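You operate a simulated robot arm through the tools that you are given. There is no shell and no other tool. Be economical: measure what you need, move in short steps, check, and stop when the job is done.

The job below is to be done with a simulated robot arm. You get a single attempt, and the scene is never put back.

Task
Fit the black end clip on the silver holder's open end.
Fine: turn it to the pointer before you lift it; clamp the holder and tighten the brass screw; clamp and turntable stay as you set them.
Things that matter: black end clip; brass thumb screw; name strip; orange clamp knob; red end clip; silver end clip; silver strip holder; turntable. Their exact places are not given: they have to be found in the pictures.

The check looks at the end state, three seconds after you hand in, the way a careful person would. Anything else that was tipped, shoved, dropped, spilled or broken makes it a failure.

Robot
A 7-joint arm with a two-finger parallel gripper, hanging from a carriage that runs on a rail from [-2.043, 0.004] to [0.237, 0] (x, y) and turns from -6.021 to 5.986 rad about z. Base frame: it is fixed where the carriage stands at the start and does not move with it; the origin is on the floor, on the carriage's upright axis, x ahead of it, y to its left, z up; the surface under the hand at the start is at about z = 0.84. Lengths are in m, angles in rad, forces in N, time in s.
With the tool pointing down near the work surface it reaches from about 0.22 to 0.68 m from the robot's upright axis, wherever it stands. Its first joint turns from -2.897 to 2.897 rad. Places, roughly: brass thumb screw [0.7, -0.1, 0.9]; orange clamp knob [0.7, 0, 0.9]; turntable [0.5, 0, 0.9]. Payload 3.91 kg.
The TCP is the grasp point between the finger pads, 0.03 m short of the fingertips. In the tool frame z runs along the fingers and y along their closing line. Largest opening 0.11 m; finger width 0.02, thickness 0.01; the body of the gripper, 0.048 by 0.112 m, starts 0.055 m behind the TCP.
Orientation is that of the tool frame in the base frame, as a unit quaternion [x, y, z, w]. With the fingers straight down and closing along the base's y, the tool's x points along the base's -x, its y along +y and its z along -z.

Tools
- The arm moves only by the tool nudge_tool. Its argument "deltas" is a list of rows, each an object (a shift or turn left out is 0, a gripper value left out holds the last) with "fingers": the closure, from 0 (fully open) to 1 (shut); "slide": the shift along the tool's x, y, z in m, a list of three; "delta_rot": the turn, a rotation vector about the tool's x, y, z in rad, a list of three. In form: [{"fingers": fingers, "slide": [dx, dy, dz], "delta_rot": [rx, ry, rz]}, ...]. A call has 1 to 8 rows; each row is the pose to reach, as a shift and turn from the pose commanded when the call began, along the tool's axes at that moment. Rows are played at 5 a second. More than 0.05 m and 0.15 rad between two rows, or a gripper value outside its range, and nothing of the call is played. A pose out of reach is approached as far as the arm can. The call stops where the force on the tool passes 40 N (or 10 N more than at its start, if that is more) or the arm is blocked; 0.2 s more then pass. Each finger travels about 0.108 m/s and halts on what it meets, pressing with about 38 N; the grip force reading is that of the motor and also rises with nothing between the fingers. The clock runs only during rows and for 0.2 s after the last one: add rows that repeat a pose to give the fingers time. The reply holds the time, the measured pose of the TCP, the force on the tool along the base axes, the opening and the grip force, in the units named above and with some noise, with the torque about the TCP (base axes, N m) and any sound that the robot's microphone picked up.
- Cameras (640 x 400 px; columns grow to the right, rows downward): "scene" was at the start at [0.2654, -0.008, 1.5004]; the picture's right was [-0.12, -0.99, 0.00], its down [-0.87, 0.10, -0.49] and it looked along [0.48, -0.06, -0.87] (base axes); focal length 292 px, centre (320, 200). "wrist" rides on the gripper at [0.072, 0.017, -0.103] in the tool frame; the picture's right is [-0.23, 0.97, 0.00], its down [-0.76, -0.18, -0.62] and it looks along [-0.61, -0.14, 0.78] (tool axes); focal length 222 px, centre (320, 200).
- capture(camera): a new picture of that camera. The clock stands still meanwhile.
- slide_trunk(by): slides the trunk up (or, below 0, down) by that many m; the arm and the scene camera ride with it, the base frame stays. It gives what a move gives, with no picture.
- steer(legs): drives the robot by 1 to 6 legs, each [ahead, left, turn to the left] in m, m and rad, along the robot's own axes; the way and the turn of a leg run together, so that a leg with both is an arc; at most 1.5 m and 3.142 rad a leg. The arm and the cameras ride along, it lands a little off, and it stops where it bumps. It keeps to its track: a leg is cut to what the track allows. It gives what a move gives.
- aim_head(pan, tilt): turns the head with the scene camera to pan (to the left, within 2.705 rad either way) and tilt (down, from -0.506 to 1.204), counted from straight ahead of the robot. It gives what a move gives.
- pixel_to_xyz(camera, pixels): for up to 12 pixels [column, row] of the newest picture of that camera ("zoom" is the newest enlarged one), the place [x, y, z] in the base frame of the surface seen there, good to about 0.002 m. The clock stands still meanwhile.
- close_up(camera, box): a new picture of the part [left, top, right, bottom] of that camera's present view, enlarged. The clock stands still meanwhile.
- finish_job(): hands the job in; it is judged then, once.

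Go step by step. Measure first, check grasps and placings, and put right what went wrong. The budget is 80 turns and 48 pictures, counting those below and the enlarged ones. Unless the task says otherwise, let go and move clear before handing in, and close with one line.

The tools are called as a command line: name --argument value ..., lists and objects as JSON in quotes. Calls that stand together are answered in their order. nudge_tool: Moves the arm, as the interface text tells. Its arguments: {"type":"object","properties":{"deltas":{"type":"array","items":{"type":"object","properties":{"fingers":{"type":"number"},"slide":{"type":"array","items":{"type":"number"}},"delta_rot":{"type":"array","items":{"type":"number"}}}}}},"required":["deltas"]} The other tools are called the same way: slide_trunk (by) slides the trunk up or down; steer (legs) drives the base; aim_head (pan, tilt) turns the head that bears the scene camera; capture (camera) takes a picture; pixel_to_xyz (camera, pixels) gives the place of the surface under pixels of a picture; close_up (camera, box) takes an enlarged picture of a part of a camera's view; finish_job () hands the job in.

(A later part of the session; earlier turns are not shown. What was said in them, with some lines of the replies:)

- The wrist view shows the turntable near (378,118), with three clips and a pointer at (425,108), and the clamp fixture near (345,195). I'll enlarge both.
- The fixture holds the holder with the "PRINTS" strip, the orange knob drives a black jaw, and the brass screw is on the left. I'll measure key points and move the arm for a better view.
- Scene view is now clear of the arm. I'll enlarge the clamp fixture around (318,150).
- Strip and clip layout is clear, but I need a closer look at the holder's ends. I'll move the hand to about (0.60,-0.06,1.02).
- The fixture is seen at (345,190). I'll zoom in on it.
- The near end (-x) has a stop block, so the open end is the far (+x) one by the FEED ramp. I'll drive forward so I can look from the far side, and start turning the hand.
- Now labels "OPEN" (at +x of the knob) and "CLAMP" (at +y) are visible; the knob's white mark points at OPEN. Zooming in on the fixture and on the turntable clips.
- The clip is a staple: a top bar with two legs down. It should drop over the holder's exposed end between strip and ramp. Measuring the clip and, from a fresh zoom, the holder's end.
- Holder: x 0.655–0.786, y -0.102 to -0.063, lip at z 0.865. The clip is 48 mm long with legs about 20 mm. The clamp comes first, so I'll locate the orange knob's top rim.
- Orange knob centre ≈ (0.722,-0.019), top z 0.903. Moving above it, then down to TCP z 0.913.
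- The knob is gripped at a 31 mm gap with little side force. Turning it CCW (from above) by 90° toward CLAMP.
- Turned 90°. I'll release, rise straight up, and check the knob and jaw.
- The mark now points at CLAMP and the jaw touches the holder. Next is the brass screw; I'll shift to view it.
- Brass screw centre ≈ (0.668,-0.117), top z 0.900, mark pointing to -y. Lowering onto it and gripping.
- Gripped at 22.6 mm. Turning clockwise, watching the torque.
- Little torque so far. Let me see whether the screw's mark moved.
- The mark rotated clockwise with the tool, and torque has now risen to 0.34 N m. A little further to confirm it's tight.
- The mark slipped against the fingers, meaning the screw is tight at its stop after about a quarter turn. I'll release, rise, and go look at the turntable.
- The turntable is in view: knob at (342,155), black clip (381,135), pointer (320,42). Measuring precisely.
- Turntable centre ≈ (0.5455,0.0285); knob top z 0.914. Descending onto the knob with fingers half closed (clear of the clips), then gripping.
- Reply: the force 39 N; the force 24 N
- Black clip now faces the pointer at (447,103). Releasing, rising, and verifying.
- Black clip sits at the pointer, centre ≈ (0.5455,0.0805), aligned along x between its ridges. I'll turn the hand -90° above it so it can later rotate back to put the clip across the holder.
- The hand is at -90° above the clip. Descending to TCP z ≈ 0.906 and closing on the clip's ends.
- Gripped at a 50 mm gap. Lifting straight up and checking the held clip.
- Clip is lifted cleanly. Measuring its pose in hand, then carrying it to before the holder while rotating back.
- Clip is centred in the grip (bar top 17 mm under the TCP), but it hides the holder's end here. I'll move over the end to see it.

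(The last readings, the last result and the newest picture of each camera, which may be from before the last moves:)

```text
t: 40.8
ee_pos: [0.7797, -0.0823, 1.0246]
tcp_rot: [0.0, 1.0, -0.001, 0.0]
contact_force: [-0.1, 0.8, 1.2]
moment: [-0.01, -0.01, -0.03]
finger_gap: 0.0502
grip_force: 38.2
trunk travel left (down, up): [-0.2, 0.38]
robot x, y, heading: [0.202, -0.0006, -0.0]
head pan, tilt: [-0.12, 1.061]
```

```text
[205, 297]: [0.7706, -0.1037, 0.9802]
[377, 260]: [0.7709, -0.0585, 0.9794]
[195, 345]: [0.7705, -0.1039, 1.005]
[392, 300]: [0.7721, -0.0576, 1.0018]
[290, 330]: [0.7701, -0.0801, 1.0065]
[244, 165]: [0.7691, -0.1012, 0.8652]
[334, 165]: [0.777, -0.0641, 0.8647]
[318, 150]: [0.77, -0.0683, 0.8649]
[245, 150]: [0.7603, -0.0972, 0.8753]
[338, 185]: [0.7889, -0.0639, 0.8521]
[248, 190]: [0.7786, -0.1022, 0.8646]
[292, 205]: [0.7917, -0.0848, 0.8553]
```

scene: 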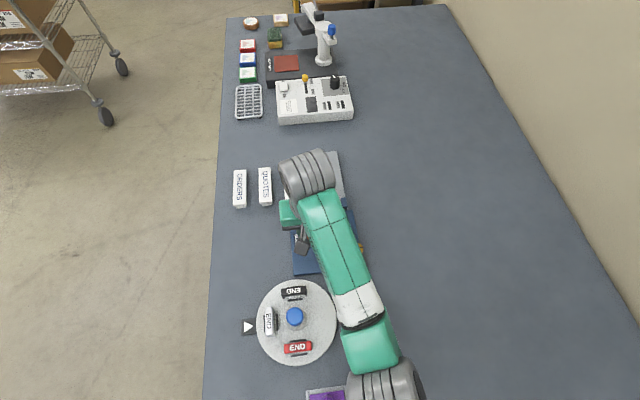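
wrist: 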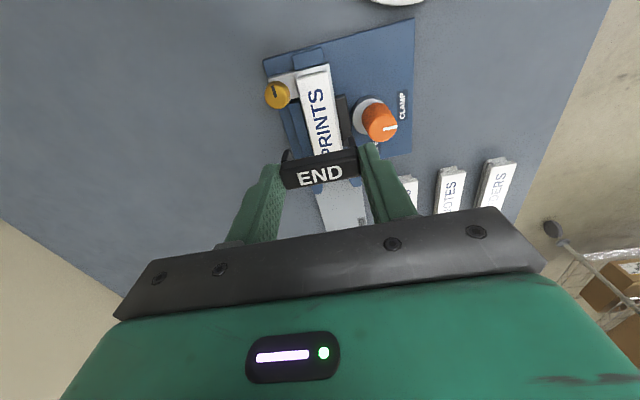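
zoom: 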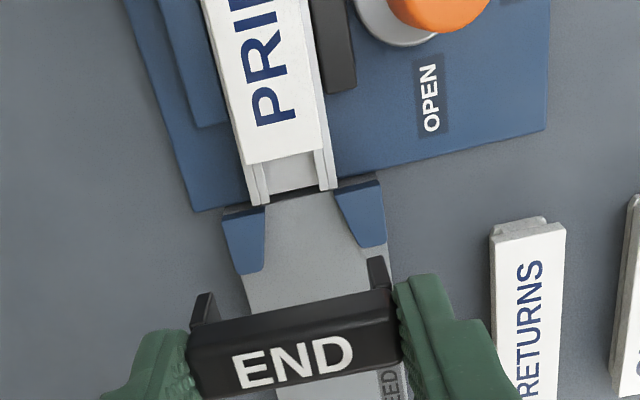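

Holder end: y -0.1028…-0.0635, x to 0.786, strip end at 0.766. Target TCP (0.7775,-0.083). Descending to just above the lip first.

nudge_tool --deltas '[{"slide": [0.0022, -0.0007, 0.03]}, {"slide": [0.0022, -0.0007, 0.06]}, {"slide": [0.0022, -0.0007, 0.09]}, {"slide": [0.0022, -0.0007, 0.107]}, {"slide": [0.0022, -0.0007, 0.107]}]'

close_up --camera "wrist" --box '[250, 90, 390, 200]'

```text
t: 42.0
ee_pos: [0.7754, -0.0823, 0.917]
tcp_rot: [0.0, 1.0, -0.001, 0.0]
contact_force: [-0.9, -0.1, -0.4]
moment: [-0.01, -0.01, 0.01]
finger_gap: 0.0504
grip_force: 38.1
trunk travel left (down, up): [-0.2, 0.38]
robot x, y, heading: [0.2006, 0.0009, 0.0]
head pan, tilt: [-0.12, 1.061]
```

```text
3.64 times, centred on (320, 145) of wrist
```

zoom: 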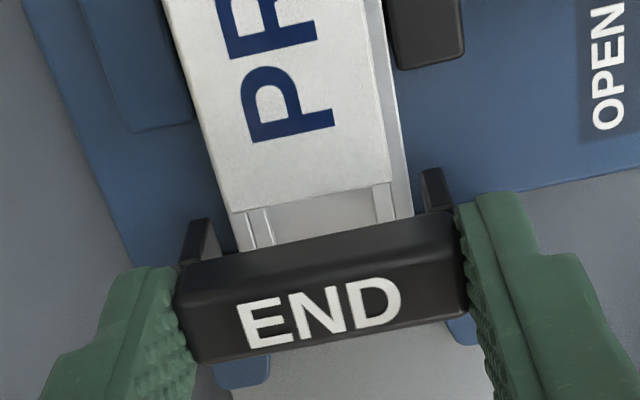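

pixel_to_xyz --camera "zoom" --pixels '[[186, 262], [213, 250], [425, 210], [448, 205], [205, 225], [430, 180], [320, 240], [240, 225], [408, 210], [310, 205], [195, 300], [445, 250]]'

```text
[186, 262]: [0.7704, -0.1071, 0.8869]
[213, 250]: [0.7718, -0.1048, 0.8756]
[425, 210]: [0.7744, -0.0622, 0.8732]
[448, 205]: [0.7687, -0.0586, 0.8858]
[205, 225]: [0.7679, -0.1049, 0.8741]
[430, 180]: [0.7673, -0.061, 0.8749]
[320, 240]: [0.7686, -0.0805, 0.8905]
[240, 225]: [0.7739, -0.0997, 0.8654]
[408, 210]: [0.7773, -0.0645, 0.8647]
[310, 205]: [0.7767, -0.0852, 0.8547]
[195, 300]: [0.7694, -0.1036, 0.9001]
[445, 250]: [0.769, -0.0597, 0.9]
```

Leg inner faces (-0.104, -0.062) straddle the holder evenly, and the bar's face at x≈0.769 clears the strip. Lowering the rest in small steps.

nudge_tool --deltas '[{"slide": [-0.001, 0, 0.005]}, {"slide": [-0.001, 0, 0.01]}, {"slide": [-0.001, 0, 0.014]}, {"slide": [-0.001, 0, 0.018]}, {"slide": [-0.001, 0, 0.018]}]'

close_up --camera "wrist" --box '[250, 90, 390, 200]'

```text
t: 43.2
ee_pos: [0.7775, -0.0819, 0.8996]
tcp_rot: [0.0, 1.0, 0.0, -0.001]
contact_force: [-0.1, 0.2, -0.4]
moment: [0.03, 0.02, 0.01]
finger_gap: 0.0504
grip_force: 38.0
trunk travel left (down, up): [-0.2, 0.38]
robot x, y, heading: [0.1989, 0.0004, 0.002]
head pan, tilt: [-0.12, 1.061]
```

```text
3.64 times, centred on (320, 145) of wrist
```

zoom: 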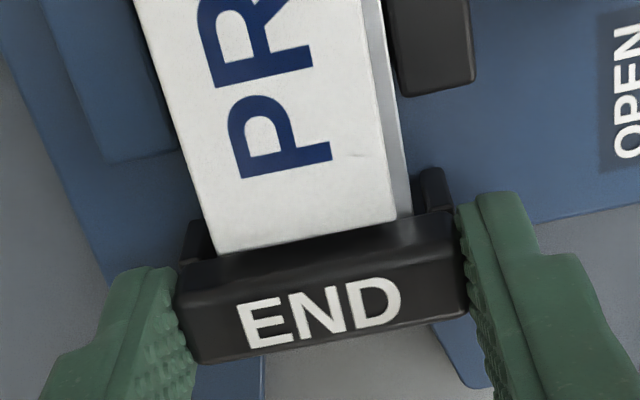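

Legs are astride the holder with no contact force yet. Lowering further in 1–2 mm steps to find the seat.

nudge_tool --deltas '[{"slide": [0, 0, 0.0015]}, {"slide": [0, 0, 0.003]}, {"slide": [0, 0, 0.0045]}, {"slide": [0, 0, 0.006]}, {"slide": [0, 0, 0.006]}]'

```text
t: 44.2
ee_pos: [0.7775, -0.0836, 0.8982]
tcp_rot: [0.0, 1.0, 0.0, 0.002]
contact_force: [-5.9, 0.8, 13.4]
moment: [0.06, 0.27, -0.03]
finger_gap: 0.0503
grip_force: 37.4
trunk travel left (down, up): [-0.2, 0.38]
robot x, y, heading: [0.2012, -0.0014, 0.003]
head pan, tilt: [-0.12, 1.061]
stopped in row 5: the force on the tool passed its limit at 44 N (the readings are from after the stop); the commanded pose is now the measured one
```

It contacted at TCP z ≈ 0.898, about where the legs should meet the plate. Checking heights.

close_up --camera "wrist" --box '[250, 90, 390, 200]'

pixel_to_xyz --camera "zoom" --pixels '[[320, 310], [240, 330], [400, 295], [200, 280], [445, 230], [330, 250], [350, 230], [425, 180], [195, 230], [400, 200], [330, 225], [450, 300]]'

```text
3.64 times, centred on (320, 145) of wrist
```

zoom: 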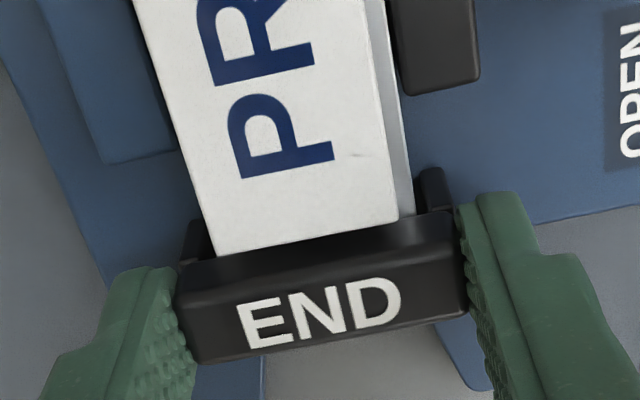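

```text
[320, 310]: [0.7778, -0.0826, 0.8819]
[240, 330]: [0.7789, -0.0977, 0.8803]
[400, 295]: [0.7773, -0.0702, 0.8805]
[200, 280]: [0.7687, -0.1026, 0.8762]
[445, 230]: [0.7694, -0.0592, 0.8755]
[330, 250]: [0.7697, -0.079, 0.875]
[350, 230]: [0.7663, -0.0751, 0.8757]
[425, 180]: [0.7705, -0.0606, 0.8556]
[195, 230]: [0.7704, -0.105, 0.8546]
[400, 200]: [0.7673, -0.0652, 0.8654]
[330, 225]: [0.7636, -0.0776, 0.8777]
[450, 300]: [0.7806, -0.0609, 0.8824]
```

Bar top at z 0.881 is plate height (0.849) plus clip height (31 mm), level on both sides, so it's fully down. Releasing and rising.

nudge_tool --deltas '[{"fingers": 0.5}, {"fingers": 0.35}, {"fingers": 0.3}, {"fingers": 0.3}, {"slide": [0, 0, -0.02]}, {"slide": [0, 0, -0.06]}, {"slide": [0, 0, -0.1]}, {"slide": [0.03, 0, -0.12]}]'

close_up --camera "wrist" --box '[240, 50, 420, 190]'

```text
t: 46.0
ee_pos: [0.7466, -0.0831, 1.0165]
tcp_rot: [-0.002, 1.0, 0.0, 0.0]
contact_force: [-0.1, 0.5, 0.5]
moment: [-0.03, 0.0, -0.02]
finger_gap: 0.0769
grip_force: 0.1
trunk travel left (down, up): [-0.2, 0.38]
robot x, y, heading: [0.1956, -0.0031, 0.002]
head pan, tilt: [-0.12, 1.061]
```

```text
2.86 times, centred on (330, 120) of wrist
```

zoom: 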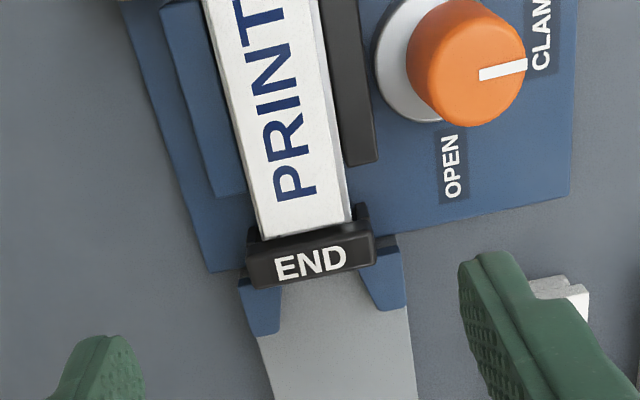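

The clip stays put and aligned. I'll check from another side whether it sits snug, and measure it.

pixel_to_xyz --camera "zoom" --pixels '[[255, 262], [370, 240], [310, 262], [255, 280], [370, 258], [265, 232], [350, 215]]'

nudge_tool --deltas '[{"slide": [-0.02, 0, 0], "delta_rot": [0, 0, 0.14]}, {"slide": [-0.03, 0, 0], "delta_rot": [0, 0, 0.28]}, {"slide": [-0.03, 0.02, 0], "delta_rot": [0, 0, 0.42]}, {"slide": [-0.03, 0.04, 0], "delta_rot": [0, 0, 0.56]}, {"slide": [-0.03, 0.05, 0], "delta_rot": [0, 0, 0.7]}, {"slide": [-0.03, 0.06, 0], "delta_rot": [0, 0, 0.84]}, {"slide": [-0.03, 0.06, 0], "delta_rot": [0, 0, 0.98]}, {"slide": [-0.03, 0.06, 0], "delta_rot": [0, 0, 1.12]}]'

nudge_tool --deltas '[{"delta_rot": [0, 0, 0.14]}, {"delta_rot": [0, 0, 0.28]}, {"delta_rot": [0, 0, 0.42]}, {"delta_rot": [0, 0, 0.56]}, {"delta_rot": [0, 0, 0.7]}, {"delta_rot": [0, 0, 0.84]}, {"delta_rot": [0, 0, 0.98]}]'

capture --camera "wrist"

```text
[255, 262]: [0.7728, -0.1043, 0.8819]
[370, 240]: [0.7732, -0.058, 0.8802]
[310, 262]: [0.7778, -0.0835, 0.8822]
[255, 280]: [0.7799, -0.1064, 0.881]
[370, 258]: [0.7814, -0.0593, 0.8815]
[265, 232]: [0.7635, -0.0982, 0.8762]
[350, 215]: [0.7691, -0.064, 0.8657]
```

```text
t: 47.8
ee_pos: [0.7756, -0.0237, 1.017]
tcp_rot: [0.532, 0.847, 0.0, 0.002]
contact_force: [0.3, -1.1, -0.2]
moment: [0.0, 0.02, -0.01]
finger_gap: 0.0773
grip_force: 0.2
trunk travel left (down, up): [-0.2, 0.38]
robot x, y, heading: [0.2018, 0.0004, 0.002]
head pan, tilt: [-0.12, 1.061]
```

```text
t: 49.4
ee_pos: [0.7768, -0.0228, 1.0162]
tcp_rot: [0.868, 0.497, 0.001, 0.001]
contact_force: [-0.5, -0.8, 1.0]
moment: [-0.02, -0.02, -0.01]
finger_gap: 0.0769
grip_force: 0.1
trunk travel left (down, up): [-0.2, 0.38]
robot x, y, heading: [0.2005, -0.0046, -0.004]
head pan, tilt: [-0.12, 1.061]
```

```text
15 pictures are left
```

wrist: 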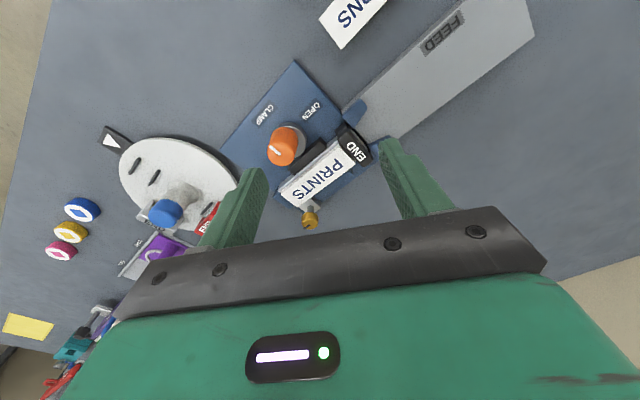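

close_up --camera "wrist" --box '[250, 90, 410, 240]'

close_up --camera "wrist" --box '[80, 110, 260, 260]'

```text
2.67 times, centred on (330, 165) of wrist
```

zoom: 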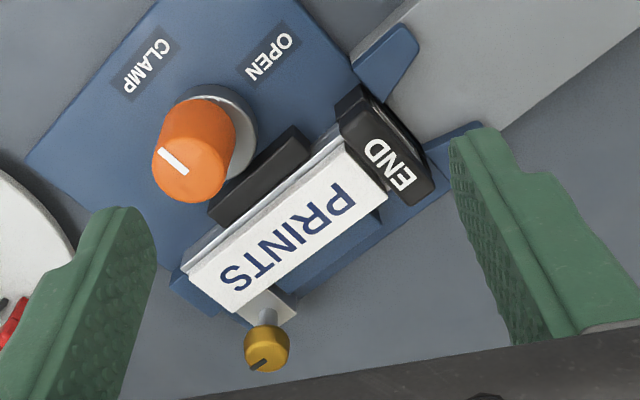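

```text
2.67 times, centred on (170, 185) of wrist
```

zoom: 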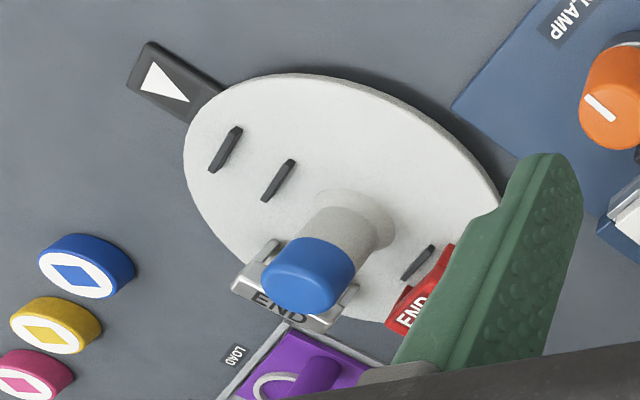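

The clip is level and straight on the holder's open end, the clamp mark points at CLAMP, the brass screw is at its stop, and the emptied turntable slot faces the pointer. The hand is clear, so I'm handing in.

finish_job

```text
The job is handed in.
```

The black end clip is on the silver holder's open end. I clamped the holder, tightened the brass screw to its stop and turned the clip to the pointer before lifting it. The job is handed in, but I haven't seen the check's result.
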